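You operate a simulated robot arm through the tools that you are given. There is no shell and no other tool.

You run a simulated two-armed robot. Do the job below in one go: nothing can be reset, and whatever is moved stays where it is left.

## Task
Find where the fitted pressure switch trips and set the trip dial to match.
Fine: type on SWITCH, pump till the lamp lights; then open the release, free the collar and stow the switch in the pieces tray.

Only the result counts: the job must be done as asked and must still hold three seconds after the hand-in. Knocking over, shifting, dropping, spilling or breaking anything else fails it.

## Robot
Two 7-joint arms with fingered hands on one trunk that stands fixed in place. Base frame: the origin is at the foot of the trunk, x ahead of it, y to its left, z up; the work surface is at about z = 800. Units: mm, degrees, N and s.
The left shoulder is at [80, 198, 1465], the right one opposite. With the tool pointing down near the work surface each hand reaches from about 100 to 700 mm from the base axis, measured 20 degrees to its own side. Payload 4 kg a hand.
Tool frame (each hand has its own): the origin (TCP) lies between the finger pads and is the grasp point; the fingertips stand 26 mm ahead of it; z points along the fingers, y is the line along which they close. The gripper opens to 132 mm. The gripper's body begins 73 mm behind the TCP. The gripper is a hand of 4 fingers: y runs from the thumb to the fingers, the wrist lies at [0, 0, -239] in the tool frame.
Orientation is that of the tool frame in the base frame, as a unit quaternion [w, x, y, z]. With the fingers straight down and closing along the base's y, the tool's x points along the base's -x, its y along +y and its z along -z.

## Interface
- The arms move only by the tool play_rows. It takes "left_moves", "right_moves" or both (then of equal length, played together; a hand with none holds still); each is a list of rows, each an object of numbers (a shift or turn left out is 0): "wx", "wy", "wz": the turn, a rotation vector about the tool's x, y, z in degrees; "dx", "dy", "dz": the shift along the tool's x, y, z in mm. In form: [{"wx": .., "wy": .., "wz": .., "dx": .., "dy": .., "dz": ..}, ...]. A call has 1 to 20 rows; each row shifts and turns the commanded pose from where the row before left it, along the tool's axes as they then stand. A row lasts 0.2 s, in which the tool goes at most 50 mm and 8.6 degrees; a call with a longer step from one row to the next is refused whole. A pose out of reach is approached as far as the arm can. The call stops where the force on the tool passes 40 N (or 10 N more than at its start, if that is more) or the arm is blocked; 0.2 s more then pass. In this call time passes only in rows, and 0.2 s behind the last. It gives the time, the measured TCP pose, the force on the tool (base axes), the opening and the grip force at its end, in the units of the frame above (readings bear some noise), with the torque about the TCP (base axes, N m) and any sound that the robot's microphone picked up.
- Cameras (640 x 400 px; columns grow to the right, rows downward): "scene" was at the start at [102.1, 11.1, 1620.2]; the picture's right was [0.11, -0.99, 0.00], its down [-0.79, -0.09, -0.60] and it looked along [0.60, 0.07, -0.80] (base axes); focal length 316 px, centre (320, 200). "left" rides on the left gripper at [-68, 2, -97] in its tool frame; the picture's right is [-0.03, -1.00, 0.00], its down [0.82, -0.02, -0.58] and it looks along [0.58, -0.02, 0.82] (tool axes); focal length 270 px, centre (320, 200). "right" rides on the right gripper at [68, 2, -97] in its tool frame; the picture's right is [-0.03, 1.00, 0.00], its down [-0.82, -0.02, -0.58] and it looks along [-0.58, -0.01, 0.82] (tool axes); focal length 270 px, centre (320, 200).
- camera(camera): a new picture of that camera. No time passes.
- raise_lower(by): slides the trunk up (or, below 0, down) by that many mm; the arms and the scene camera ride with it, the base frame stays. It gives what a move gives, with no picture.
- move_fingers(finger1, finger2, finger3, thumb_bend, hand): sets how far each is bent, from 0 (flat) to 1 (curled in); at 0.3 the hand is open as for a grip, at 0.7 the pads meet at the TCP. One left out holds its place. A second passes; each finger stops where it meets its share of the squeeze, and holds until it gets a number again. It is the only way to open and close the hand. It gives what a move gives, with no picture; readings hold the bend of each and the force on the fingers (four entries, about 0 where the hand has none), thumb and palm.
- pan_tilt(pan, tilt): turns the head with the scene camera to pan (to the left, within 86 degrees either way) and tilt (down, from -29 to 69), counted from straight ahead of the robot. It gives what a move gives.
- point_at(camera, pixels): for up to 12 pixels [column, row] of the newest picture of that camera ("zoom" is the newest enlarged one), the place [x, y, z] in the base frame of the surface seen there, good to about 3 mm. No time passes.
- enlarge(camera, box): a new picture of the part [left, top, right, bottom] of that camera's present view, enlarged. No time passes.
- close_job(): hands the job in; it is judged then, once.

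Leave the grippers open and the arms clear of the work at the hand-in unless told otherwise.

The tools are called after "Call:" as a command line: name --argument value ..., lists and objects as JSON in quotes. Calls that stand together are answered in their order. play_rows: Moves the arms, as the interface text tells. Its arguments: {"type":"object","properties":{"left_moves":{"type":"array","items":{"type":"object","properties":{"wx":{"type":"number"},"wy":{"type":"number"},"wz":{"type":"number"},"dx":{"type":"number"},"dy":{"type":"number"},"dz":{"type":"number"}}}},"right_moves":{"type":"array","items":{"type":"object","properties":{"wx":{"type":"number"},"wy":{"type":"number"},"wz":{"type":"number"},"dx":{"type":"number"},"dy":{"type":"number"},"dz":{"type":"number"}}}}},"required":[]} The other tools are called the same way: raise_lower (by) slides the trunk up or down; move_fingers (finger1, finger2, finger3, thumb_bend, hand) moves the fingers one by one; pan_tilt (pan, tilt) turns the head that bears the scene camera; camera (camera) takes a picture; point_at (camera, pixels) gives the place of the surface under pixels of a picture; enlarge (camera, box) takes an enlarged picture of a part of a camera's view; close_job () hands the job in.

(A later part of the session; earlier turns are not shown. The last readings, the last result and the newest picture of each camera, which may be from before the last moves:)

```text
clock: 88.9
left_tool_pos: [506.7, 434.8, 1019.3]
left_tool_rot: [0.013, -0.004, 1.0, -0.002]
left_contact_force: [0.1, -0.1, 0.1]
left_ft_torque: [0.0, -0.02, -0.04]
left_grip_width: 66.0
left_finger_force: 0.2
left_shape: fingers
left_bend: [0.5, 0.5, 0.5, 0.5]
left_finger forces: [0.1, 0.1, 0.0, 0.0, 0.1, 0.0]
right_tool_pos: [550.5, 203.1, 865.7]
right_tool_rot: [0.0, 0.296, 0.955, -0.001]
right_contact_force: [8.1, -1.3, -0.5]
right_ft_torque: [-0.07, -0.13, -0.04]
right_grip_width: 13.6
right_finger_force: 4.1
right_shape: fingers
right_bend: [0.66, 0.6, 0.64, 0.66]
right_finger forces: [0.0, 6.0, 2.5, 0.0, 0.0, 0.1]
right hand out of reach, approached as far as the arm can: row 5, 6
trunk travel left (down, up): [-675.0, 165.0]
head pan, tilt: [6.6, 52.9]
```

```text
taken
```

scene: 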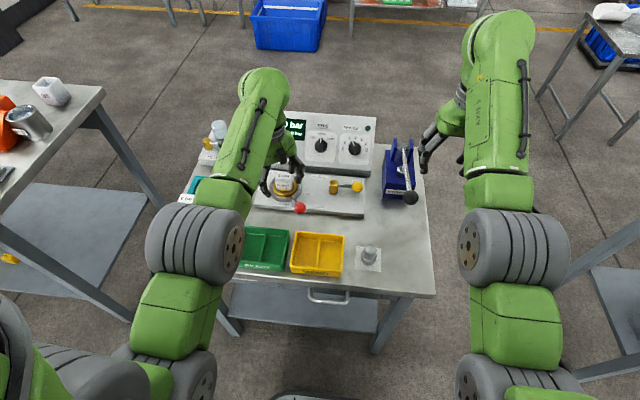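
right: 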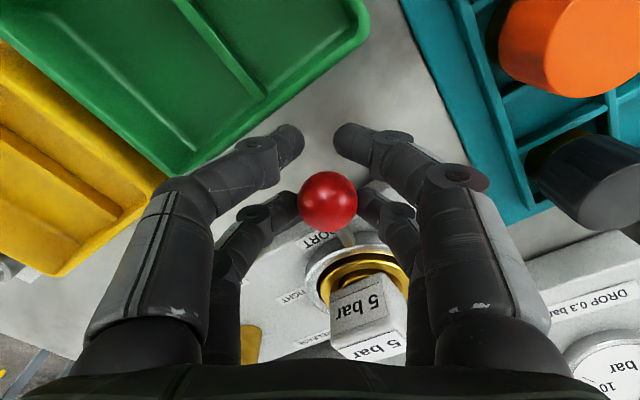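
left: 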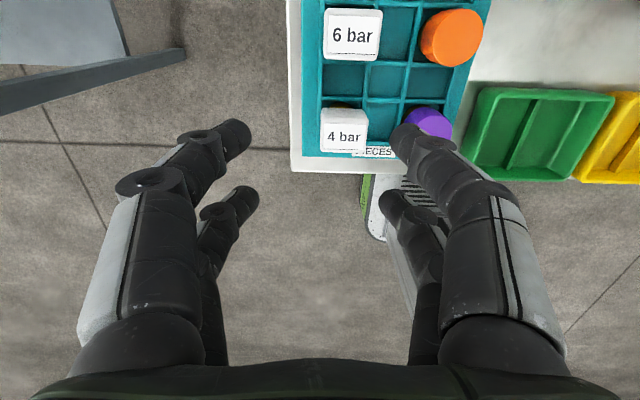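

The arm is at its limit here: the hand drifted out and up by ~8 mm, with the lever now at about 160°. I'll turn the hand back slightly and shift it inwards, away from the green tray, then let go and let the left hand finish the swing.

Call:
play_rows --right_moves '[{"wz": -6, "dx": -4}, {"wz": -6, "dx": -4}, {"dz": 0}]'

Call:
camera --camera "right"

```text
clock: 89.7
left_tool_pos: [503.8, 436.3, 1018.8]
left_tool_rot: [0.014, -0.003, 1.0, -0.003]
left_contact_force: [-0.4, -0.1, 1.1]
left_ft_torque: [0.01, -0.02, 0.06]
left_grip_width: 66.3
left_finger_force: 0.0
left_shape: fingers
left_bend: [0.5, 0.5, 0.5, 0.5]
left_finger forces: [0.0, 0.0, 0.0, 0.0, 0.0, 0.1]
right_tool_pos: [555.7, 200.2, 864.4]
right_tool_rot: [0.0, 0.193, 0.981, -0.002]
right_contact_force: [0.1, 1.3, -2.1]
right_ft_torque: [-0.02, 0.02, -0.01]
right_grip_width: 13.6
right_finger_force: 2.6
right_shape: fingers
right_bend: [0.66, 0.62, 0.63, 0.66]
right_finger forces: [0.1, 2.2, 1.5, 0.0, 0.0, 0.0]
trunk travel left (down, up): [-675.0, 165.0]
head pan, tilt: [6.6, 52.9]
```

```text
taken
```

right: 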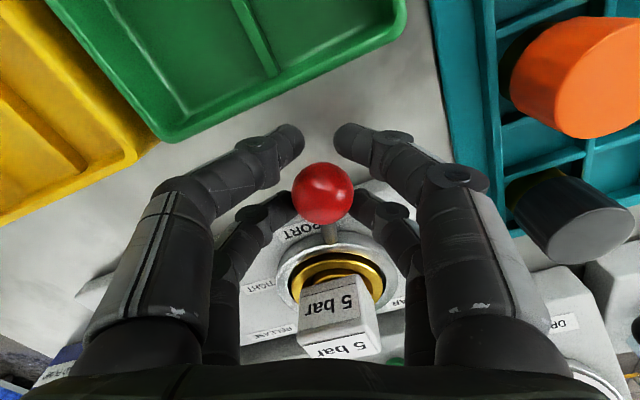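

The hand is at (556, 200), turned -22°. I'll try two small pushes further along the arc keeping this hand angle.

Call:
play_rows --right_moves '[{"dx": -2, "dy": 9}, {"dx": -3, "dy": 9}, {"dz": 0}]'

Call:
camera --camera "right"

```text
clock: 90.5
left_tool_pos: [504.8, 434.9, 1019.7]
left_tool_rot: [0.014, -0.003, 1.0, -0.002]
left_contact_force: [-0.2, -0.2, -0.6]
left_ft_torque: [0.0, 0.01, 0.0]
left_grip_width: 66.1
left_finger_force: 0.1
left_shape: fingers
left_bend: [0.5, 0.5, 0.5, 0.5]
left_finger forces: [0.0, 0.0, 0.1, 0.1, 0.1, 0.0]
right_tool_pos: [559.7, 204.1, 865.6]
right_tool_rot: [0.0, 0.193, 0.981, -0.001]
right_contact_force: [0.0, -0.7, -2.1]
right_ft_torque: [-0.01, 0.04, -0.02]
right_grip_width: 13.8
right_finger_force: 2.0
right_shape: fingers
right_bend: [0.66, 0.63, 0.63, 0.66]
right_finger forces: [0.0, 1.9, 2.2, 0.0, 0.0, 0.0]
right hand out of reach, approached as far as the arm can: row 2
trunk travel left (down, up): [-675.0, 165.0]
head pan, tilt: [6.6, 52.9]
```

```text
taken
```

right: 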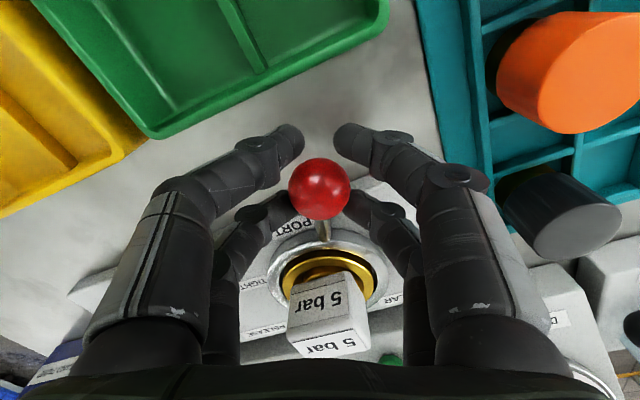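

The right arm is at its limit. I'll open the right hand, lift straight up, and retreat it to its parking place on the right.

Call:
move_fingers --hand "right" --finger1 0.55 --finger2 0.55 --finger3 0.55 --thumb_bend 0.55

Call:
play_rows --right_moves '[{"dz": -15}, {"dz": -30}, {"dz": -35}, {"dz": 0}]'

Call:
camera --camera "right"

```text
clock: 91.5
left_tool_pos: [504.9, 436.2, 1019.1]
left_tool_rot: [0.014, -0.003, 1.0, -0.001]
left_contact_force: [-0.2, 0.0, -0.2]
left_ft_torque: [-0.02, -0.01, 0.01]
left_grip_width: 66.2
left_finger_force: 0.2
left_shape: fingers
left_bend: [0.5, 0.5, 0.5, 0.5]
left_finger forces: [0.1, 0.1, 0.0, 0.0, 0.0, 0.0]
right_tool_pos: [559.6, 205.8, 866.9]
right_tool_rot: [0.0, 0.194, 0.981, -0.001]
right_contact_force: [0.8, -1.2, 0.5]
right_ft_torque: [-0.01, -0.02, 0.0]
right_grip_width: 48.6
right_finger_force: 0.0
right_shape: fingers
right_bend: [0.55, 0.55, 0.55, 0.55]
right_finger forces: [0.0, 0.1, 0.0, 0.0, 0.1, 0.0]
trunk travel left (down, up): [-675.0, 165.0]
head pan, tilt: [6.6, 52.9]
```

```text
clock: 92.5
left_tool_pos: [505.0, 435.2, 1020.7]
left_tool_rot: [0.015, -0.004, 1.0, -0.002]
left_contact_force: [-0.3, -0.5, -0.2]
left_ft_torque: [0.01, 0.0, -0.03]
left_grip_width: 66.1
left_finger_force: 0.0
left_shape: fingers
left_bend: [0.5, 0.5, 0.5, 0.5]
left_finger forces: [0.1, 0.0, 0.1, 0.0, 0.1, 0.1]
right_tool_pos: [558.0, 206.4, 945.2]
right_tool_rot: [0.0, 0.194, 0.981, -0.002]
right_contact_force: [-0.2, 0.7, -0.3]
right_ft_torque: [-0.03, 0.02, -0.02]
right_grip_width: 48.5
right_finger_force: 0.0
right_shape: fingers
right_bend: [0.55, 0.55, 0.55, 0.55]
right_finger forces: [0.0, 0.1, 0.0, 0.1, 0.0, 0.1]
trunk travel left (down, up): [-675.0, 165.0]
head pan, tilt: [6.6, 52.9]
```

```text
taken
```

right: 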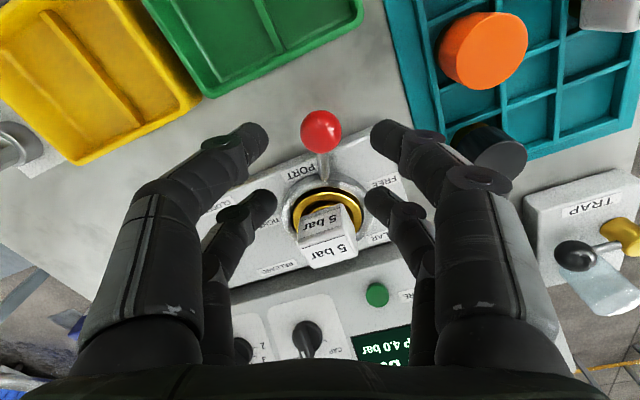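

Clear. Now I'll raise the right hand, unturn it, and move it back to the right.

Call:
play_rows --right_moves '[{"dz": -33}, {"dz": -33}, {"dz": -34}, {"wz": -7.4}, {"wz": -7.4}, {"wz": -7.4}, {"dy": -45}, {"dy": -45}, {"dy": -45}, {"dy": -45}, {"dy": -45}, {"dy": -45}, {"dy": -45}, {"dy": -45}, {"dy": -45}, {"dz": 0}]'

Call:
enlarge --camera "scene" --box '[215, 140, 375, 240]'

```text
clock: 95.9
left_tool_pos: [504.9, 436.1, 1019.7]
left_tool_rot: [0.013, -0.003, 1.0, -0.003]
left_contact_force: [-0.6, -0.2, -0.1]
left_ft_torque: [-0.04, 0.02, 0.01]
left_grip_width: 66.3
left_finger_force: 0.0
left_shape: fingers
left_bend: [0.5, 0.5, 0.5, 0.5]
left_finger forces: [0.1, 0.0, 0.0, 0.0, 0.0, 0.1]
right_tool_pos: [701.1, -93.1, 1052.1]
right_tool_rot: [-0.002, 0.0, 1.0, -0.003]
right_contact_force: [0.2, 1.4, 0.0]
right_ft_torque: [-0.03, -0.02, 0.04]
right_grip_width: 48.6
right_finger_force: 0.0
right_shape: fingers
right_bend: [0.55, 0.55, 0.55, 0.55]
right_finger forces: [0.1, 0.0, 0.1, 0.0, 0.1, 0.1]
right hand out of reach, approached as far as the arm can: row 2, 7, 8, 9, 10, 11, 12, 13, 14, 15
trunk travel left (down, up): [-675.0, 165.0]
head pan, tilt: [6.6, 52.9]
```

```text
4.00 times, centred on (295, 190) of scene
```

zoom: 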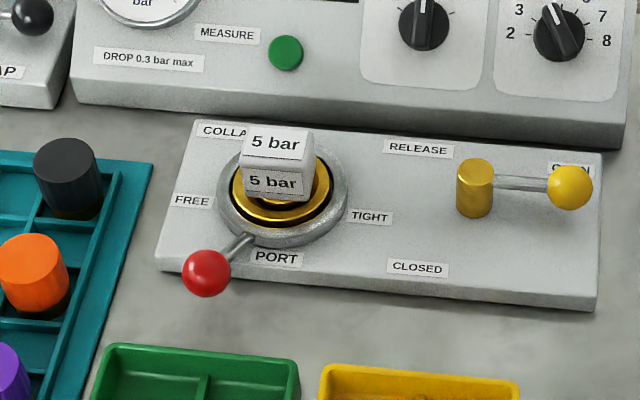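

The lever now points front-left. I'll move the right hand a bit further right to its parking spot, and measure the lever's present angle.

Call:
point_at --camera "zoom" --pixels '[[207, 268], [230, 250], [245, 238], [275, 145], [275, 185], [225, 200], [345, 190]]'

Call:
play_rows --right_moves '[{"dx": 25, "dy": -35}, {"dx": 25, "dy": -35}, {"dx": 25, "dy": -35}, {"dx": 25, "dy": 0}, {"dz": 0}]'

Call:
camera --camera "scene"

```text
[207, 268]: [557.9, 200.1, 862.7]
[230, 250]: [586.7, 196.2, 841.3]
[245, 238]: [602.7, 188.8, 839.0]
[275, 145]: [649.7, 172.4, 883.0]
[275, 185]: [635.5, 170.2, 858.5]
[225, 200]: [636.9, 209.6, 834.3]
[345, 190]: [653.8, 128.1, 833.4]
```

```text
clock: 97.1
left_tool_pos: [504.9, 434.9, 1018.6]
left_tool_rot: [0.014, -0.003, 1.0, -0.002]
left_contact_force: [0.8, -0.2, 0.3]
left_ft_torque: [0.0, -0.03, 0.03]
left_grip_width: 66.1
left_finger_force: 0.0
left_shape: fingers
left_bend: [0.5, 0.5, 0.5, 0.5]
left_finger forces: [0.1, 0.0, 0.0, 0.0, 0.0, 0.0]
right_tool_pos: [707.7, -147.0, 1056.3]
right_tool_rot: [0.0, 0.001, 1.0, -0.002]
right_contact_force: [0.5, 0.0, -0.5]
right_ft_torque: [-0.02, -0.01, 0.0]
right_grip_width: 48.8
right_finger_force: 0.0
right_shape: fingers
right_bend: [0.55, 0.55, 0.55, 0.55]
right_finger forces: [0.1, 0.1, 0.1, 0.0, 0.0, 0.1]
right hand out of reach, approached as far as the arm can: row 1, 2, 3, 4
trunk travel left (down, up): [-675.0, 165.0]
head pan, tilt: [6.6, 52.9]
```

```text
taken
```

scene: 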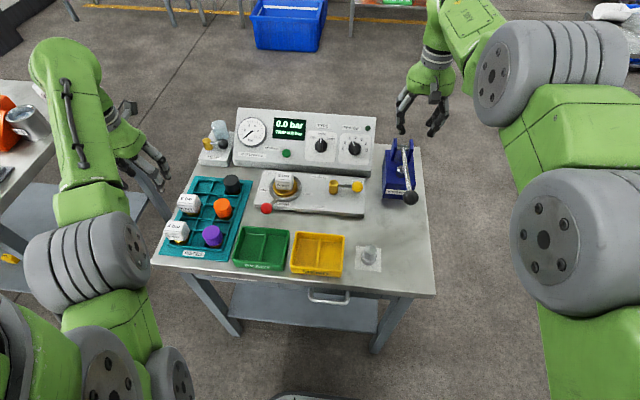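

The lever is at about 156°. The right hand is parked over the far right (out of the way). Now the left hand: I'll level its small tilt, bring it over the ball near (566, 203), turn it +23° to the lever, and check.

Call:
move_fingers --hand "left" --finger1 0.55 --finger2 0.55 --finger3 0.55 --thumb_bend 0.55

Call:
play_rows --left_moves '[{"wy": 1.6}, {"dx": -10, "dy": -39}, {"dx": -10, "dy": -39}, {"dx": -10, "dy": -39}, {"dx": -10, "dy": -39}, {"dx": -10, "dy": -39}, {"dx": -10, "dy": -37}, {"wz": 7.7}, {"wz": 7.7}, {"wz": 7.7}, {"dz": 25}, {"dz": 20}, {"dz": 0}]'

Call:
camera --camera "left"

```text
clock: 98.1
left_tool_pos: [504.9, 435.3, 1018.8]
left_tool_rot: [0.014, -0.003, 1.0, -0.002]
left_contact_force: [0.1, 0.1, 0.0]
left_ft_torque: [0.01, 0.02, -0.03]
left_grip_width: 49.9
left_finger_force: 0.0
left_shape: fingers
left_bend: [0.55, 0.55, 0.55, 0.55]
left_finger forces: [0.1, 0.0, 0.0, 0.0, 0.1, 0.1]
right_tool_pos: [708.8, -148.3, 1055.5]
right_tool_rot: [-0.001, 0.001, 1.0, -0.002]
right_contact_force: [0.0, -0.5, -0.4]
right_ft_torque: [0.01, -0.01, 0.0]
right_grip_width: 48.7
right_finger_force: 0.0
right_shape: fingers
right_bend: [0.55, 0.55, 0.55, 0.55]
right_finger forces: [0.1, 0.0, 0.0, 0.0, 0.1, 0.1]
trunk travel left (down, up): [-675.0, 165.0]
head pan, tilt: [6.6, 52.9]
```

```text
clock: 100.9
left_tool_pos: [565.0, 202.9, 974.7]
left_tool_rot: [0.001, 0.197, 0.98, -0.002]
left_contact_force: [-1.2, 0.2, -0.3]
left_ft_torque: [-0.01, 0.02, 0.01]
left_grip_width: 49.4
left_finger_force: 0.0
left_shape: fingers
left_bend: [0.55, 0.55, 0.55, 0.55]
left_finger forces: [0.0, 0.0, 0.0, 0.0, 0.0, 0.1]
right_tool_pos: [707.5, -148.6, 1055.5]
right_tool_rot: [0.0, 0.001, 1.0, -0.002]
right_contact_force: [-0.3, -0.7, -0.2]
right_ft_torque: [0.03, 0.02, 0.0]
right_grip_width: 48.7
right_finger_force: 0.1
right_shape: fingers
right_bend: [0.55, 0.55, 0.55, 0.55]
right_finger forces: [0.0, 0.1, 0.0, 0.1, 0.0, 0.0]
trunk travel left (down, up): [-675.0, 165.0]
head pan, tilt: [6.6, 52.9]
```

```text
taken
```

left: 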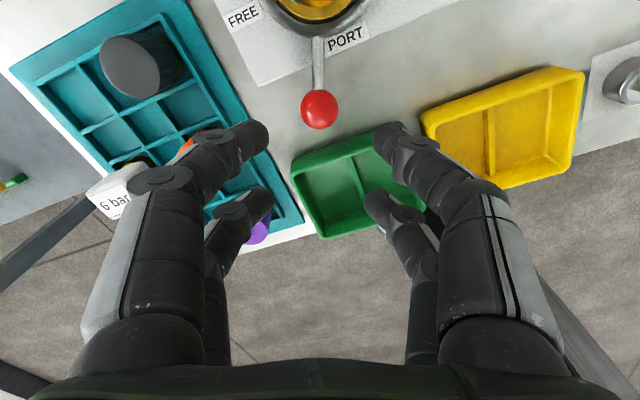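

The pose is exact and the ball at (319,108) is centred within 3 mm. I'll descend to z≈861.

Call:
play_rows --left_moves '[{"dx": -2, "dy": 1, "dz": 25}, {"dz": 25}, {"dz": 25}, {"dz": 20}, {"dz": 18}, {"dz": 0}]'

Call:
camera --camera "left"

```text
clock: 102.3
left_tool_pos: [568.8, 204.7, 860.2]
left_tool_rot: [0.0, 0.197, 0.98, -0.002]
left_contact_force: [-0.2, 0.2, -0.8]
left_ft_torque: [0.01, -0.05, 0.0]
left_grip_width: 49.4
left_finger_force: 0.0
left_shape: fingers
left_bend: [0.55, 0.55, 0.55, 0.55]
left_finger forces: [0.0, 0.0, 0.0, 0.0, 0.1, 0.0]
right_tool_pos: [708.1, -147.6, 1054.7]
right_tool_rot: [-0.001, 0.001, 1.0, -0.002]
right_contact_force: [-0.5, 0.2, -0.3]
right_ft_torque: [-0.01, -0.01, -0.02]
right_grip_width: 48.7
right_finger_force: 0.0
right_shape: fingers
right_bend: [0.55, 0.55, 0.55, 0.55]
right_finger forces: [0.0, 0.0, 0.0, 0.0, 0.0, 0.0]
trunk travel left (down, up): [-675.0, 165.0]
head pan, tilt: [6.6, 52.9]
```

```text
taken
```

left: 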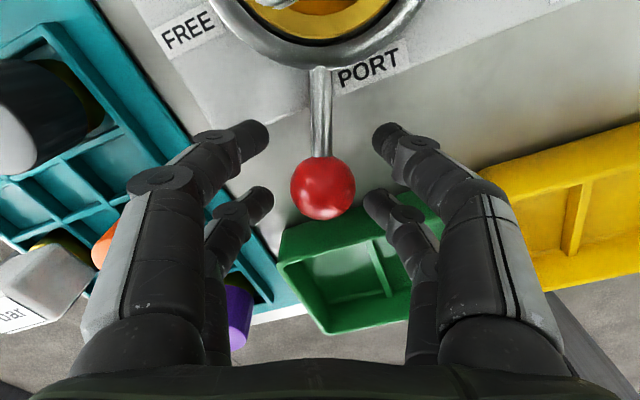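

Centred. I'll close around the ball and swing further towards FREE in small steps, watching the force for the stop.

Call:
move_fingers --hand "left" --finger1 0.65 --finger2 0.65 --finger3 0.65 --thumb_bend 0.65

Call:
play_rows --left_moves '[{"wz": 5, "dx": -0.5, "dy": 7.6}, {"wz": 5, "dx": -0.5, "dy": 7.6}, {"wz": 5, "dx": -0.5, "dy": 7.6}, {"dz": 0}]'

Call:
camera --camera "left"

```text
clock: 103.3
left_tool_pos: [567.8, 203.4, 861.3]
left_tool_rot: [0.0, 0.197, 0.98, -0.002]
left_contact_force: [-0.2, 0.1, -0.1]
left_ft_torque: [0.0, -0.03, 0.01]
left_grip_width: 17.0
left_finger_force: 0.4
left_shape: fingers
left_bend: [0.65, 0.65, 0.64, 0.65]
left_finger forces: [0.0, 0.0, 0.3, 0.0, 0.0, 0.0]
right_tool_pos: [707.4, -147.2, 1055.7]
right_tool_rot: [-0.001, 0.0, 1.0, -0.003]
right_contact_force: [-0.3, -0.9, 0.0]
right_ft_torque: [-0.02, 0.03, -0.03]
right_grip_width: 48.7
right_finger_force: 0.0
right_shape: fingers
right_bend: [0.55, 0.55, 0.55, 0.55]
right_finger forces: [0.0, 0.0, 0.0, 0.0, 0.1, 0.0]
trunk travel left (down, up): [-675.0, 165.0]
head pan, tilt: [6.6, 52.9]
```

```text
clock: 104.3
left_tool_pos: [579.7, 222.3, 861.1]
left_tool_rot: [0.0, 0.324, 0.946, -0.001]
left_contact_force: [-1.0, 0.6, 0.1]
left_ft_torque: [0.03, 0.01, 0.0]
left_grip_width: 16.9
left_finger_force: 0.7
left_shape: fingers
left_bend: [0.65, 0.65, 0.64, 0.65]
left_finger forces: [0.1, 0.0, 1.8, 0.0, 0.0, 0.1]
right_tool_pos: [708.7, -147.5, 1055.4]
right_tool_rot: [-0.001, 0.002, 1.0, -0.002]
right_contact_force: [-0.3, -0.2, 0.3]
right_ft_torque: [0.01, -0.02, 0.04]
right_grip_width: 48.8
right_finger_force: 0.0
right_shape: fingers
right_bend: [0.55, 0.55, 0.55, 0.55]
right_finger forces: [0.1, 0.0, 0.0, 0.0, 0.1, 0.1]
trunk travel left (down, up): [-675.0, 165.0]
head pan, tilt: [6.6, 52.9]
```

```text
taken
```

left: 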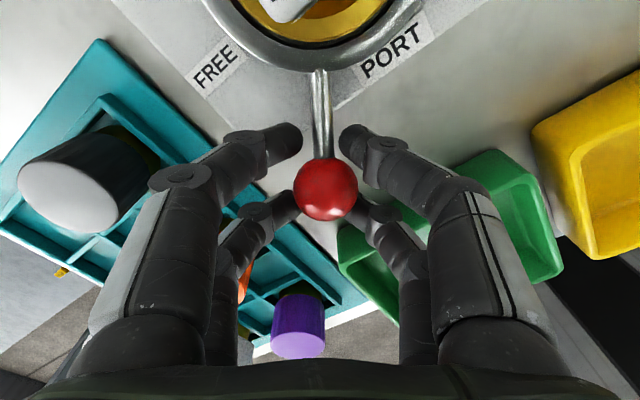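

The lever still moves freely at about 143°. Another 15°.

Call:
play_rows --left_moves '[{"wz": 5, "dx": -0.5, "dy": 7.6}, {"wz": 5, "dx": -0.5, "dy": 7.6}, {"wz": 5, "dx": -0.5, "dy": 7.6}, {"dz": 0}]'

Call:
camera --camera "left"

```text
clock: 105.3
left_tool_pos: [593.2, 235.9, 861.6]
left_tool_rot: [0.001, 0.444, 0.896, -0.001]
left_contact_force: [-10.7, -10.6, 0.9]
left_ft_torque: [-0.29, 0.14, 0.01]
left_grip_width: 25.5
left_finger_force: 8.0
left_shape: fingers
left_bend: [0.65, 0.65, 0.57, 0.62]
left_finger forces: [0.1, 0.0, 6.9, 0.0, 8.8, 0.0]
right_tool_pos: [706.5, -149.1, 1056.2]
right_tool_rot: [0.0, 0.001, 1.0, -0.001]
right_contact_force: [-1.0, -0.1, 0.0]
right_ft_torque: [0.02, -0.01, 0.01]
right_grip_width: 48.8
right_finger_force: 0.0
right_shape: fingers
right_bend: [0.55, 0.55, 0.55, 0.55]
right_finger forces: [0.1, 0.0, 0.0, 0.0, 0.1, 0.0]
trunk travel left (down, up): [-675.0, 165.0]
head pan, tilt: [6.6, 52.9]
```

```text
taken
```

left: 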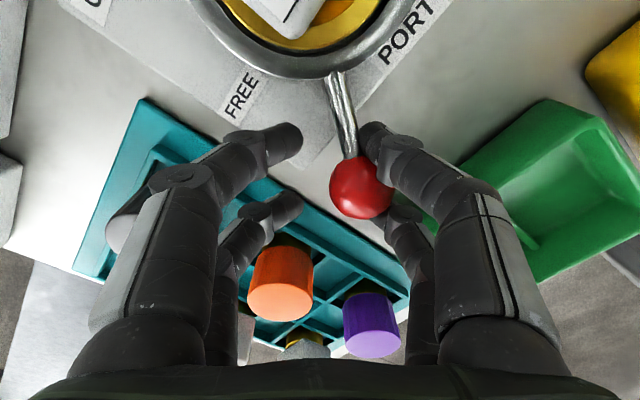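

The lever hit its stop (15 N), so the collar is at FREE. I'll ease back, open the fingers and lift off.

Call:
play_rows --left_moves '[{"wz": -5, "dx": 0.5, "dy": -7.6}, {"dy": -3}, {"dz": 0}]'

Call:
move_fingers --hand "left" --finger1 0.55 --finger2 0.55 --finger3 0.55 --thumb_bend 0.55

Call:
camera --camera "left"

```text
clock: 106.1
left_tool_pos: [588.7, 233.0, 861.5]
left_tool_rot: [0.0, 0.404, 0.915, 0.0]
left_contact_force: [-5.1, -1.9, -2.6]
left_ft_torque: [-0.08, 0.0, -0.02]
left_grip_width: 20.7
left_finger_force: 3.9
left_shape: fingers
left_bend: [0.65, 0.65, 0.61, 0.64]
left_finger forces: [0.1, 0.0, 5.3, 0.0, 3.8, 0.0]
right_tool_pos: [707.7, -148.1, 1055.8]
right_tool_rot: [-0.001, 0.001, 1.0, -0.001]
right_contact_force: [0.1, -0.3, 0.1]
right_ft_torque: [0.05, 0.0, 0.02]
right_grip_width: 49.0
right_finger_force: 0.1
right_shape: fingers
right_bend: [0.55, 0.55, 0.55, 0.55]
right_finger forces: [0.1, 0.1, 0.0, 0.0, 0.0, 0.0]
trunk travel left (down, up): [-675.0, 165.0]
head pan, tilt: [6.6, 52.9]
```

```text
clock: 107.1
left_tool_pos: [587.8, 231.5, 860.7]
left_tool_rot: [0.001, 0.405, 0.914, -0.002]
left_contact_force: [0.8, 0.4, 0.3]
left_ft_torque: [0.01, 0.0, 0.0]
left_grip_width: 48.5
left_finger_force: 0.1
left_shape: fingers
left_bend: [0.55, 0.55, 0.55, 0.55]
left_finger forces: [0.0, 0.1, 0.0, 0.1, 0.0, 0.0]
right_tool_pos: [707.7, -147.6, 1055.7]
right_tool_rot: [-0.002, 0.001, 1.0, -0.002]
right_contact_force: [0.1, -0.2, 0.4]
right_ft_torque: [0.0, 0.02, 0.01]
right_grip_width: 48.7
right_finger_force: 0.0
right_shape: fingers
right_bend: [0.55, 0.55, 0.55, 0.55]
right_finger forces: [0.0, 0.0, 0.0, 0.0, 0.1, 0.0]
trunk travel left (down, up): [-675.0, 165.0]
head pan, tilt: [6.6, 52.9]
```

```text
taken
```

left: 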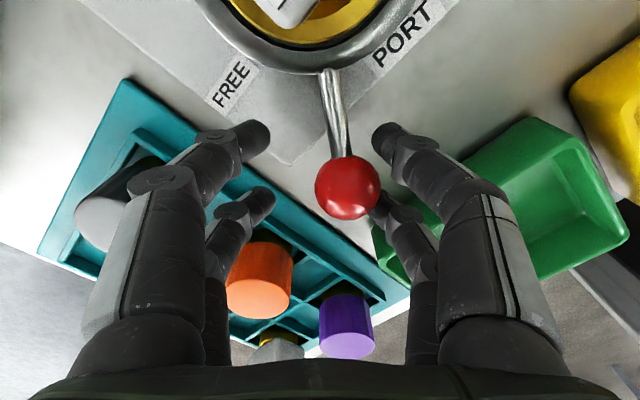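

I'll centre on the ball by 5 mm, lift off to z≈960, unturn the hand, and look at the switch.

Call:
play_rows --left_moves '[{"dy": -5}, {"dz": -20}, {"dz": -40}, {"dz": -40}, {"wz": -8}, {"wz": -8}, {"wz": -8}, {"wz": -8}, {"wz": -8}, {"wz": -7.8}, {"dz": 0}]'

Call:
camera --camera "left"

Call:
enlarge --camera "scene" --box '[215, 140, 375, 240]'

```text
clock: 109.5
left_tool_pos: [584.0, 229.7, 960.7]
left_tool_rot: [-0.001, -0.002, 1.0, -0.001]
left_contact_force: [0.4, -0.4, -0.4]
left_ft_torque: [0.01, 0.02, -0.06]
left_grip_width: 48.5
left_finger_force: 0.1
left_shape: fingers
left_bend: [0.55, 0.55, 0.55, 0.55]
left_finger forces: [0.1, 0.1, 0.0, 0.0, 0.0, 0.0]
right_tool_pos: [708.2, -148.3, 1056.5]
right_tool_rot: [-0.001, 0.001, 1.0, -0.002]
right_contact_force: [-0.7, -1.2, 0.6]
right_ft_torque: [0.0, -0.03, -0.02]
right_grip_width: 48.5
right_finger_force: 0.0
right_shape: fingers
right_bend: [0.55, 0.55, 0.55, 0.55]
right_finger forces: [0.1, 0.0, 0.0, 0.0, 0.0, 0.1]
trunk travel left (down, up): [-675.0, 165.0]
head pan, tilt: [6.6, 52.9]
```

```text
taken
```

left: 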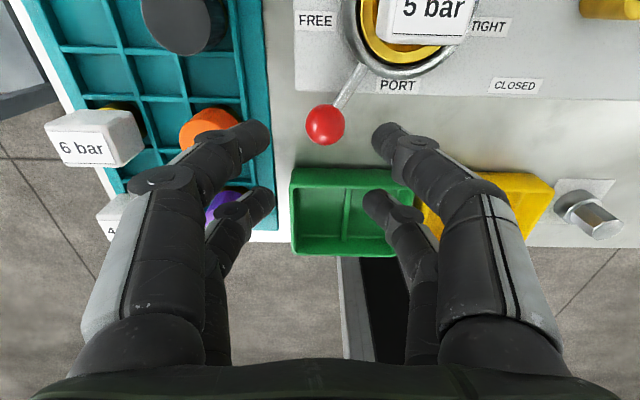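

```text
4.00 times, centred on (295, 190) of scene
```

zoom: 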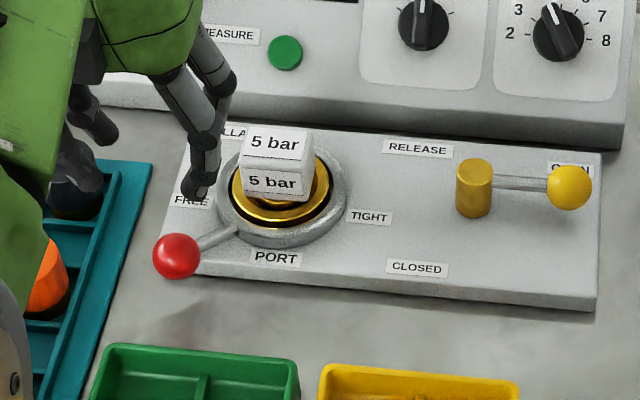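

The collar lever is at FREE. Next I move the left hand above the switch, opened wider, to measure the block.

Call:
play_rows --left_moves '[{"dz": -25}, {"dx": -33, "dy": -29}, {"dx": -33, "dy": -29}, {"dz": 0}]'

Call:
move_fingers --hand "left" --finger1 0.43 --finger2 0.43 --finger3 0.43 --thumb_bend 0.43

Call:
camera --camera "left"

Call:
enlarge --camera "left" --box '[240, 60, 400, 160]'

```text
clock: 110.5
left_tool_pos: [652.1, 171.1, 984.6]
left_tool_rot: [0.001, -0.001, 1.0, -0.003]
left_contact_force: [-0.6, 0.3, 0.0]
left_ft_torque: [0.03, -0.04, -0.02]
left_grip_width: 48.8
left_finger_force: 0.0
left_shape: fingers
left_bend: [0.55, 0.55, 0.55, 0.55]
left_finger forces: [0.0, 0.1, 0.0, 0.0, 0.0, 0.0]
right_tool_pos: [706.8, -147.8, 1056.3]
right_tool_rot: [-0.001, 0.001, 1.0, -0.002]
right_contact_force: [-0.8, 0.8, 0.4]
right_ft_torque: [-0.02, 0.01, 0.0]
right_grip_width: 48.7
right_finger_force: 0.1
right_shape: fingers
right_bend: [0.55, 0.55, 0.55, 0.55]
right_finger forces: [0.1, 0.2, 0.0, 0.1, 0.1, 0.0]
trunk travel left (down, up): [-675.0, 165.0]
head pan, tilt: [6.6, 52.9]
```

```text
clock: 111.5
left_tool_pos: [654.8, 170.3, 984.6]
left_tool_rot: [-0.001, -0.002, 1.0, -0.003]
left_contact_force: [0.2, 0.3, 1.3]
left_ft_torque: [-0.01, 0.02, 0.02]
left_grip_width: 88.8
left_finger_force: 0.1
left_shape: fingers
left_bend: [0.43, 0.43, 0.43, 0.43]
left_finger forces: [0.0, 0.0, 0.1, 0.0, 0.0, 0.0]
right_tool_pos: [707.7, -147.4, 1056.0]
right_tool_rot: [-0.002, 0.001, 1.0, -0.002]
right_contact_force: [0.0, -0.4, 0.2]
right_ft_torque: [0.03, -0.02, 0.01]
right_grip_width: 48.6
right_finger_force: 0.0
right_shape: fingers
right_bend: [0.55, 0.55, 0.55, 0.55]
right_finger forces: [0.0, 0.0, 0.0, 0.0, 0.0, 0.1]
trunk travel left (down, up): [-675.0, 165.0]
head pan, tilt: [6.6, 52.9]
```

```text
taken
```

left: 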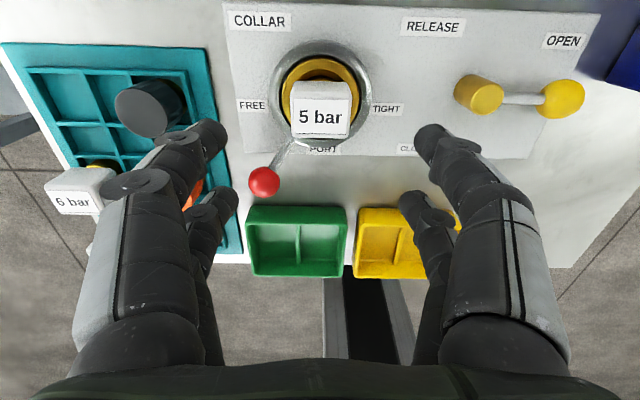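

```text
4.00 times, centred on (320, 110) of left
```

zoom: 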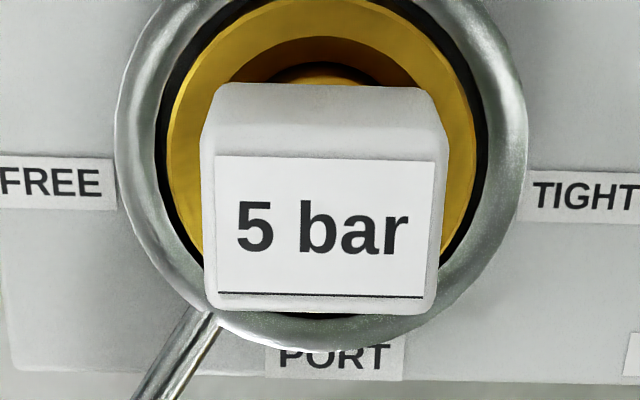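

Call:
point_at --camera "zoom" --pixels '[[325, 225], [215, 225], [435, 225], [325, 165], [325, 290], [325, 120], [325, 90], [120, 180], [520, 180], [190, 180], [460, 180]]'

Call:
enlarge --camera "scene" --box '[255, 165, 319, 205]'

```text
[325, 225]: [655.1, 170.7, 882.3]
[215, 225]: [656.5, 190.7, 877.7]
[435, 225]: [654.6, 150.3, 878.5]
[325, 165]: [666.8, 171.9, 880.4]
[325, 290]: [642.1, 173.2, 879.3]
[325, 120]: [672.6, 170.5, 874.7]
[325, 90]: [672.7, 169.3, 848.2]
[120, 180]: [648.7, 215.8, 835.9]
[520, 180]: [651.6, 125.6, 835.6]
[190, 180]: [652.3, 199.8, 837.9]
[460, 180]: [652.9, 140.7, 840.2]
```

```text
10.00 times, centred on (287, 185) of scene
```

zoom: 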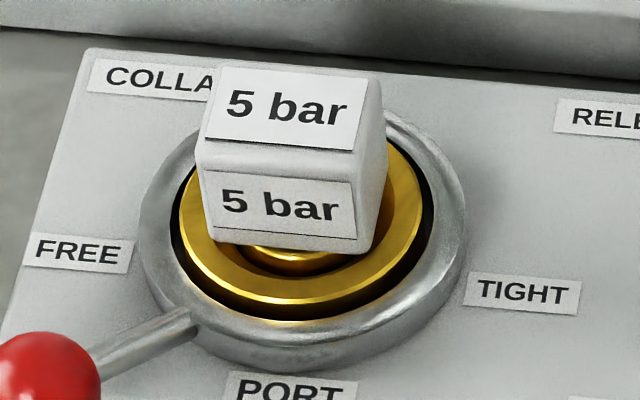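

The block is centred at (655, 171), about 44 mm wide in y, from z≈848 to 882, and the hand is right above it. I'll descend to TCP z≈871.

Call:
play_rows --left_moves '[{"dz": 25}, {"dz": 25}, {"dz": 25}, {"dz": 20}, {"dz": 18}, {"dz": 0}]'

Call:
camera --camera "left"

```text
clock: 112.9
left_tool_pos: [651.2, 171.4, 872.5]
left_tool_rot: [0.0, -0.001, 1.0, -0.001]
left_contact_force: [-0.3, 0.0, -1.0]
left_ft_torque: [0.0, 0.02, 0.0]
left_grip_width: 89.1
left_finger_force: 0.1
left_shape: fingers
left_bend: [0.43, 0.43, 0.43, 0.43]
left_finger forces: [0.0, 0.0, 0.0, 0.0, 0.0, 0.0]
right_tool_pos: [707.7, -147.2, 1056.4]
right_tool_rot: [0.0, 0.001, 1.0, -0.002]
right_contact_force: [0.1, 0.4, -0.3]
right_ft_torque: [-0.01, -0.05, 0.0]
right_grip_width: 48.5
right_finger_force: 0.0
right_shape: fingers
right_bend: [0.55, 0.55, 0.55, 0.55]
right_finger forces: [0.0, 0.1, 0.0, 0.0, 0.0, 0.0]
trunk travel left (down, up): [-675.0, 165.0]
head pan, tilt: [6.6, 52.9]
```

```text
taken
```

left: 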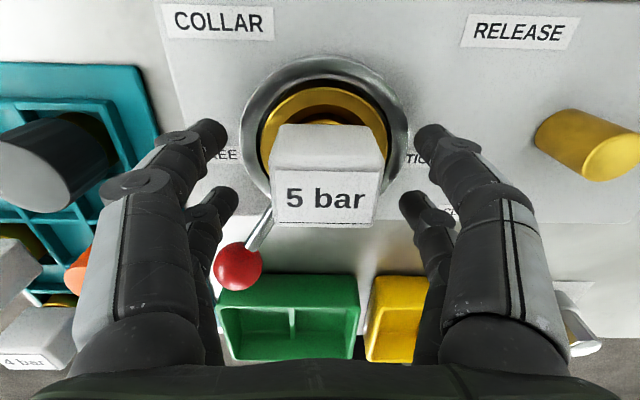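

The block is between the fingers. A small centring shift, then I close on it.

Call:
play_rows --left_moves '[{"dx": -3, "dy": -2}, {"dz": 0}]'

Call:
move_fingers --hand "left" --finger1 0.66 --finger2 0.66 --finger3 0.66 --thumb_bend 0.66

Call:
camera --camera "left"

```text
clock: 113.5
left_tool_pos: [654.5, 169.9, 873.3]
left_tool_rot: [0.0, -0.001, 1.0, -0.002]
left_contact_force: [0.2, 0.7, -1.2]
left_ft_torque: [-0.01, 0.01, -0.02]
left_grip_width: 89.2
left_finger_force: 0.0
left_shape: fingers
left_bend: [0.43, 0.43, 0.43, 0.43]
left_finger forces: [0.1, 0.0, 0.0, 0.1, 0.0, 0.0]
right_tool_pos: [706.4, -149.2, 1054.6]
right_tool_rot: [-0.002, 0.001, 1.0, -0.002]
right_contact_force: [-0.9, -0.3, -0.3]
right_ft_torque: [0.03, -0.01, 0.01]
right_grip_width: 49.0
right_finger_force: 0.1
right_shape: fingers
right_bend: [0.55, 0.55, 0.55, 0.55]
right_finger forces: [0.0, 0.0, 0.0, 0.0, 0.0, 0.1]
trunk travel left (down, up): [-675.0, 165.0]
head pan, tilt: [6.6, 52.9]
```

```text
clock: 114.5
left_tool_pos: [652.1, 168.5, 874.6]
left_tool_rot: [-0.001, 0.0, 1.0, -0.002]
left_contact_force: [-0.9, -1.1, 0.6]
left_ft_torque: [0.01, 0.04, 0.01]
left_grip_width: 41.7
left_finger_force: 14.7
left_shape: fingers
left_bend: [0.56, 0.6, 0.59, 0.62]
left_finger forces: [7.8, 7.9, 5.0, 0.0, 8.3, 0.0]
right_tool_pos: [707.1, -148.0, 1055.3]
right_tool_rot: [-0.001, 0.0, 1.0, -0.002]
right_contact_force: [0.4, 0.5, 0.1]
right_ft_torque: [0.01, -0.01, 0.02]
right_grip_width: 48.7
right_finger_force: 0.0
right_shape: fingers
right_bend: [0.55, 0.55, 0.55, 0.55]
right_finger forces: [0.0, 0.1, 0.0, 0.0, 0.1, 0.1]
trunk travel left (down, up): [-675.0, 165.0]
head pan, tilt: [6.6, 52.9]
```

```text
taken
```

left: 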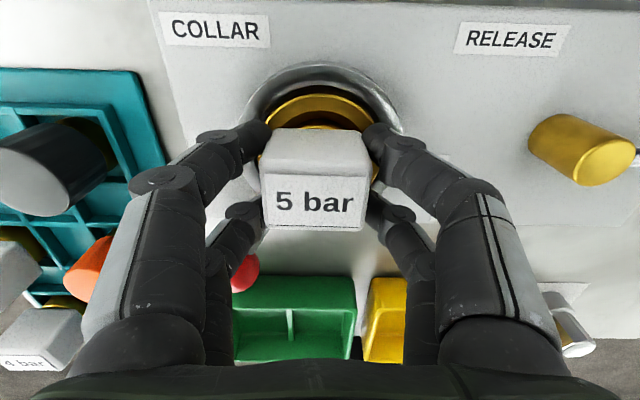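

Gripped with about 15 N. I'll lift gently, 20 mm, watching the force.

Call:
play_rows --left_moves '[{"dz": -4}, {"dz": -4}, {"dz": -6}, {"dz": -6}, {"dz": 0}]'

Call:
camera --camera "left"

Call:
enlarge --camera "scene" --box '[235, 150, 331, 210]'

```text
clock: 115.7
left_tool_pos: [652.9, 168.7, 893.2]
left_tool_rot: [0.0, -0.001, 1.0, -0.002]
left_contact_force: [-0.7, -0.2, -1.3]
left_ft_torque: [-0.06, 0.05, 0.03]
left_grip_width: 41.9
left_finger_force: 13.6
left_shape: fingers
left_bend: [0.56, 0.6, 0.59, 0.62]
left_finger forces: [8.2, 7.4, 4.9, 0.1, 8.0, 0.0]
right_tool_pos: [708.7, -148.2, 1055.3]
right_tool_rot: [-0.002, 0.001, 1.0, -0.001]
right_contact_force: [-0.8, -0.4, -0.2]
right_ft_torque: [0.0, -0.01, 0.0]
right_grip_width: 48.8
right_finger_force: 0.1
right_shape: fingers
right_bend: [0.55, 0.55, 0.55, 0.55]
right_finger forces: [0.0, 0.1, 0.0, 0.0, 0.1, 0.1]
trunk travel left (down, up): [-675.0, 165.0]
head pan, tilt: [6.6, 52.9]
```

```text
taken
```

left: 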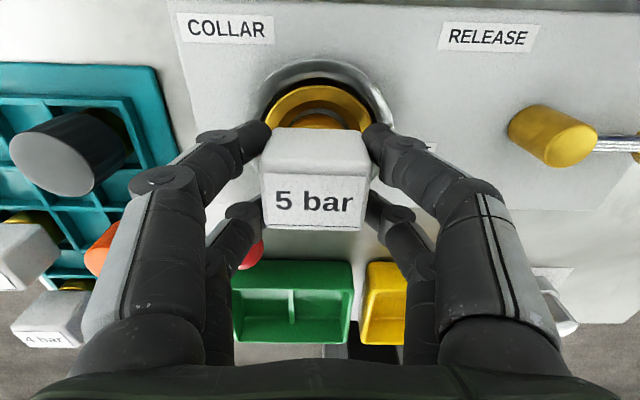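

```text
6.67 times, centred on (283, 180) of scene
```

zoom: 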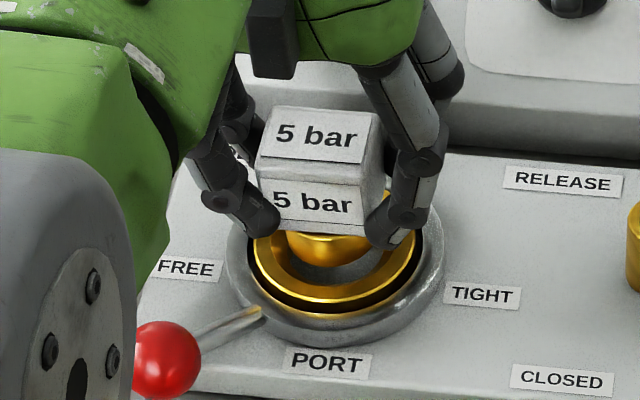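

The switch lifts free (the brass stem is coming out of the port). I'll lift it well clear and carry it to the left, towards the far-left tray slot.

Call:
play_rows --left_moves '[{"dz": -15}, {"dz": -20}, {"dz": -25}, {"dz": -25}, {"dz": -15}, {"dz": 0}]'

Call:
play_rows --left_moves '[{"dy": 30}, {"dy": 40}, {"dy": 40}, {"dy": 40}, {"dy": 40}, {"dy": 30}, {"dz": 0}]'

Call:
camera --camera "left"

Call:
camera --camera "scene"

```text
clock: 117.1
left_tool_pos: [652.8, 169.7, 992.4]
left_tool_rot: [0.0, -0.001, 1.0, -0.003]
left_contact_force: [-0.3, 0.3, -2.4]
left_ft_torque: [0.01, 0.0, 0.01]
left_grip_width: 41.7
left_finger_force: 13.7
left_shape: fingers
left_bend: [0.56, 0.6, 0.59, 0.62]
left_finger forces: [8.2, 7.1, 4.9, 0.0, 7.9, 0.0]
right_tool_pos: [708.0, -148.7, 1056.5]
right_tool_rot: [-0.001, 0.001, 1.0, -0.002]
right_contact_force: [0.1, -1.1, -0.3]
right_ft_torque: [0.04, -0.06, 0.03]
right_grip_width: 48.9
right_finger_force: 0.2
right_shape: fingers
right_bend: [0.55, 0.55, 0.55, 0.55]
right_finger forces: [0.0, 0.0, 0.1, 0.1, 0.1, 0.0]
trunk travel left (down, up): [-675.0, 165.0]
head pan, tilt: [6.6, 52.9]
```

```text
clock: 118.7
left_tool_pos: [654.4, 388.8, 992.0]
left_tool_rot: [0.0, -0.001, 1.0, -0.002]
left_contact_force: [0.3, -0.2, -1.6]
left_ft_torque: [0.0, -0.01, 0.02]
left_grip_width: 41.8
left_finger_force: 14.0
left_shape: fingers
left_bend: [0.56, 0.6, 0.59, 0.62]
left_finger forces: [8.2, 6.9, 4.9, 0.1, 7.9, 0.1]
right_tool_pos: [707.5, -148.3, 1055.2]
right_tool_rot: [-0.001, 0.001, 1.0, -0.001]
right_contact_force: [0.2, -0.1, -0.3]
right_ft_torque: [-0.01, 0.0, -0.01]
right_grip_width: 48.8
right_finger_force: 0.2
right_shape: fingers
right_bend: [0.55, 0.55, 0.55, 0.55]
right_finger forces: [0.0, 0.0, 0.0, 0.0, 0.1, 0.1]
trunk travel left (down, up): [-675.0, 165.0]
head pan, tilt: [6.6, 52.9]
```

```text
taken
```

left: 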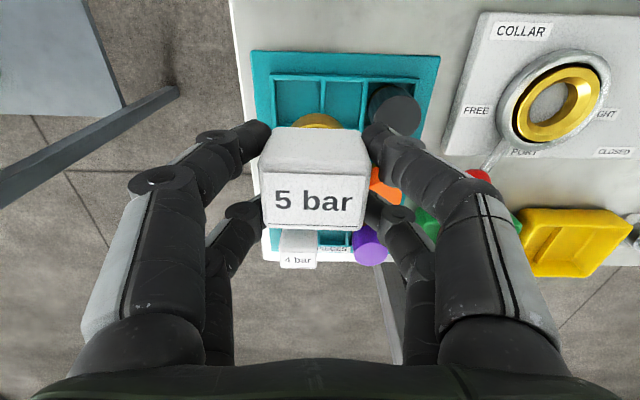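

```text
taken
```

scene: 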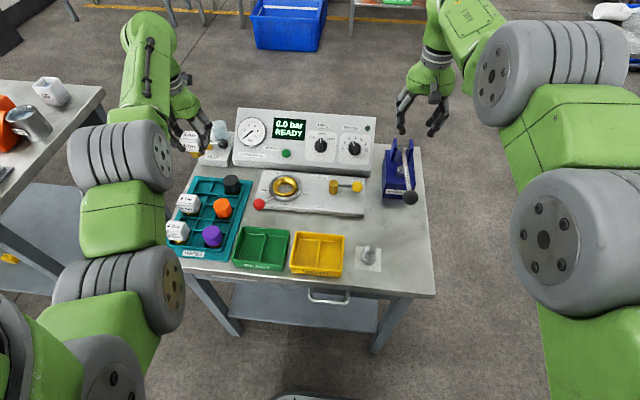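

The scene camera now sees the whole tray. I'll enlarge and measure the slots.

Call:
enlarge --camera "scene" --box '[160, 165, 256, 265]'

Call:
point_at --camera "zoom" --pixels '[[195, 80], [235, 50], [220, 115], [265, 85], [285, 55], [205, 175], [245, 195], [265, 145], [160, 140], [170, 235], [330, 60], [180, 195]]'

```text
4.00 times, centred on (208, 215) of scene
```

zoom: 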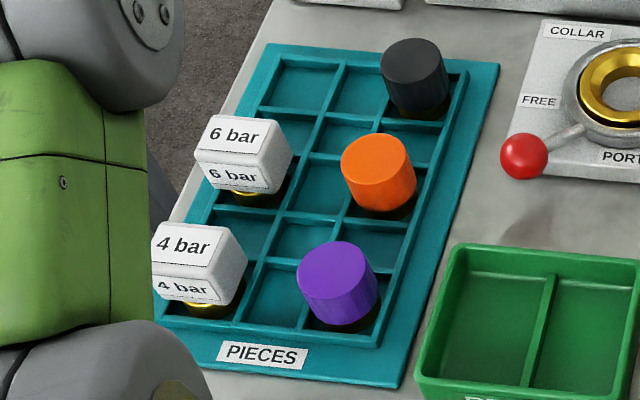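

```text
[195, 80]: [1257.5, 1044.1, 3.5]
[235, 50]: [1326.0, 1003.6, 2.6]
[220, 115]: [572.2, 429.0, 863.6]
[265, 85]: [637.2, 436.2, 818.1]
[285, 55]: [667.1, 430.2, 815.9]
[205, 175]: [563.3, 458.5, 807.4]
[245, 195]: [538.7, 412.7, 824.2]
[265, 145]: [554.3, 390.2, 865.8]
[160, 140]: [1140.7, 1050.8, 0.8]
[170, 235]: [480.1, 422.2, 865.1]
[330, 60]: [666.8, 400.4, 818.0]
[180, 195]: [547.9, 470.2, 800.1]
```

Call:
point_at --camera "zoom" --pixels '[[300, 85], [280, 60], [340, 65], [322, 112], [258, 108], [360, 90], [300, 135], [262, 198], [245, 140], [240, 235], [205, 310], [415, 60]]'

Call:
enlarge --camera "scene" --box '[208, 170, 256, 210]'

Call:
point_at --camera "zoom" --pixels '[[190, 140], [110, 70], [260, 85], [220, 205], [60, 190], [150, 260], [120, 100], [200, 180], [300, 150], [180, 110], [210, 140], [140, 190]]'

```text
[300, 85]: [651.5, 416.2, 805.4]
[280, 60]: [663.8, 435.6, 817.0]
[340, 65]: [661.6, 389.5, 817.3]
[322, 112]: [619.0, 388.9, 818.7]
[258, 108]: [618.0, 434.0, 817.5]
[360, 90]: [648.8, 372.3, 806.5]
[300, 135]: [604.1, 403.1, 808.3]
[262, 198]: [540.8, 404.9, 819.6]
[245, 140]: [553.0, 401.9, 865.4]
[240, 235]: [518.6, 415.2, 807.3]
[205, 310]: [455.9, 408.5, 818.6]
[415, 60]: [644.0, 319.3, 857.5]
```

```text
10.00 times, centred on (232, 190) of scene
```

zoom: 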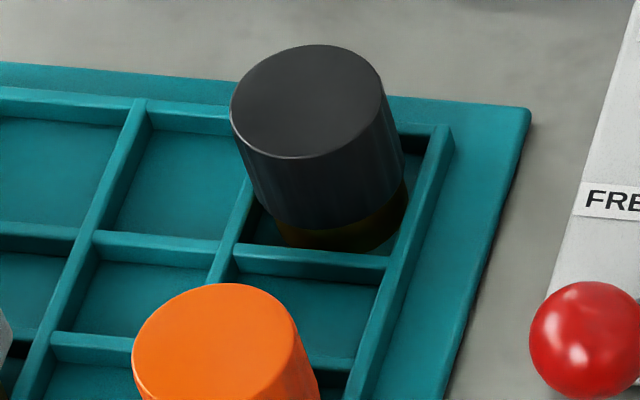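

```text
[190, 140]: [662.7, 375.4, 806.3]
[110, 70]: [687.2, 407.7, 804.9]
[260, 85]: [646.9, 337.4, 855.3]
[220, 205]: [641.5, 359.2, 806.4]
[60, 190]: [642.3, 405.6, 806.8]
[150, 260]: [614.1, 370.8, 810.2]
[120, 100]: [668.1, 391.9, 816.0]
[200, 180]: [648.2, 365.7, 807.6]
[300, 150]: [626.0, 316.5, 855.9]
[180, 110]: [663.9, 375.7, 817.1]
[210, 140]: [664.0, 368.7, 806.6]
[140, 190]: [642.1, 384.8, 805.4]
```

The far-left slot spans x 618–664 and y 389–435 (centre about (641, 412), floor 806, ribs 818). Stowed switches top out at z≈865. I'll check the block's place in the hand.

Call:
point_at --camera "left" --pixels '[[315, 200], [268, 200], [360, 200], [315, 180], [315, 222], [315, 150], [315, 132], [318, 120]]'

Call:
enlarge --camera "scene" --box '[165, 100, 245, 170]'

Call:
point_at --camera "zoom" --pixels '[[200, 300], [190, 345], [230, 375], [180, 270]]'

```text
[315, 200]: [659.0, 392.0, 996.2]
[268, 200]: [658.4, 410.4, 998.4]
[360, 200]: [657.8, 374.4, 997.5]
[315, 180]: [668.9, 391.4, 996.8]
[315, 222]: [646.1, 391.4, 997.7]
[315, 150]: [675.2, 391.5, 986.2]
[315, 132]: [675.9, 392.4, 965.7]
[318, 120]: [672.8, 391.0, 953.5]
```

```text
5.71 times, centred on (205, 135) of scene
```

zoom: 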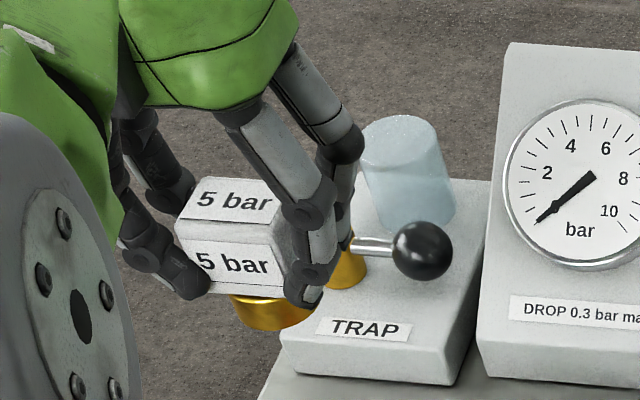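

```text
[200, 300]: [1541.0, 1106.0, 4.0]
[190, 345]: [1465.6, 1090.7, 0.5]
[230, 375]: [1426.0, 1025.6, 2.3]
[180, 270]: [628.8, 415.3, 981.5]
```

The block's top is 5.5 mm above the TCP and its centre is offset (+3.5, +3.3). I'll refine the slot centre from the neighbouring pieces' positions and the ribs.

Call:
enlarge --camera "scene" --box '[208, 170, 256, 210]'

Call:
point_at --camera "zoom" --pixels '[[307, 101], [310, 50], [240, 110], [378, 95], [215, 330], [140, 110], [95, 245], [160, 242], [225, 245], [30, 232], [60, 95], [245, 200]]'

Call:
enlarge --camera "scene" --box '[196, 170, 252, 210]'

Call:
point_at --camera "zoom" --pixels '[[170, 100], [140, 150], [115, 115], [205, 130], [215, 80], [100, 160], [160, 65], [120, 195], [180, 205], [60, 220], [130, 235], [90, 270]]'

```text
10.00 times, centred on (232, 190) of scene
```

zoom: 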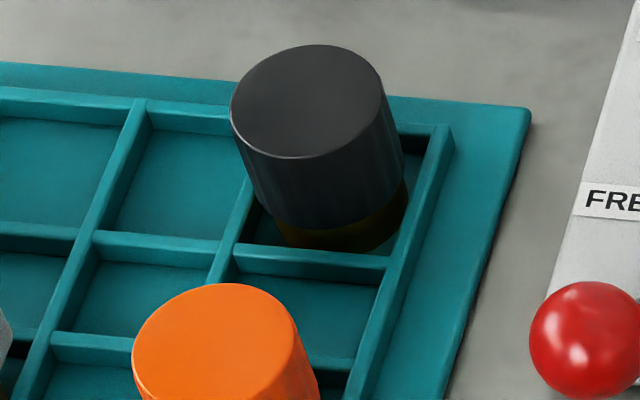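

```text
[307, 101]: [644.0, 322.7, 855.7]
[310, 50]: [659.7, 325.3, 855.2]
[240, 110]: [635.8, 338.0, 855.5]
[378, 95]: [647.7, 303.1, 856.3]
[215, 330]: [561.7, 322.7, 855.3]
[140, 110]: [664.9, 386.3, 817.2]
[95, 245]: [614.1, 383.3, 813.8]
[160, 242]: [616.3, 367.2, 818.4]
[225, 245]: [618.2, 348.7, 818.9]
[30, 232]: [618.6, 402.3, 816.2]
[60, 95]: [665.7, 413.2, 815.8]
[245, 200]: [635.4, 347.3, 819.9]
```

```text
10.00 times, centred on (224, 190) of scene
```

zoom: 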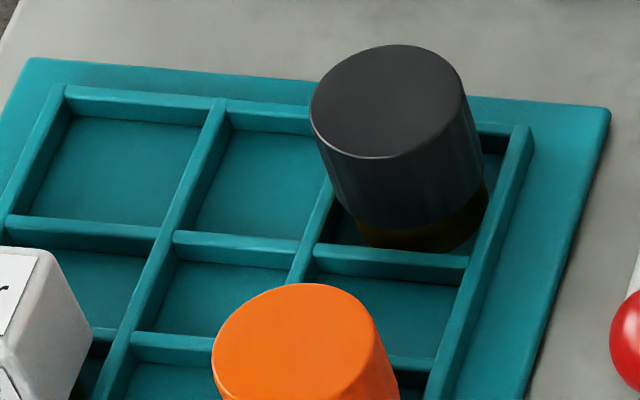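

```text
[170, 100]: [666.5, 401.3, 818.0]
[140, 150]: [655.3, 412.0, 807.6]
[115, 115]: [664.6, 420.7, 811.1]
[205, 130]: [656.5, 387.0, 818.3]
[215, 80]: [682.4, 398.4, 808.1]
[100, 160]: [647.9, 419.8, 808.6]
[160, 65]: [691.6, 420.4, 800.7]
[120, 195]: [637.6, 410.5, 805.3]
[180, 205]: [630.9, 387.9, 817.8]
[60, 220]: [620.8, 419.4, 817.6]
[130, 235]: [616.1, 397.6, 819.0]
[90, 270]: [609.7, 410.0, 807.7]
```

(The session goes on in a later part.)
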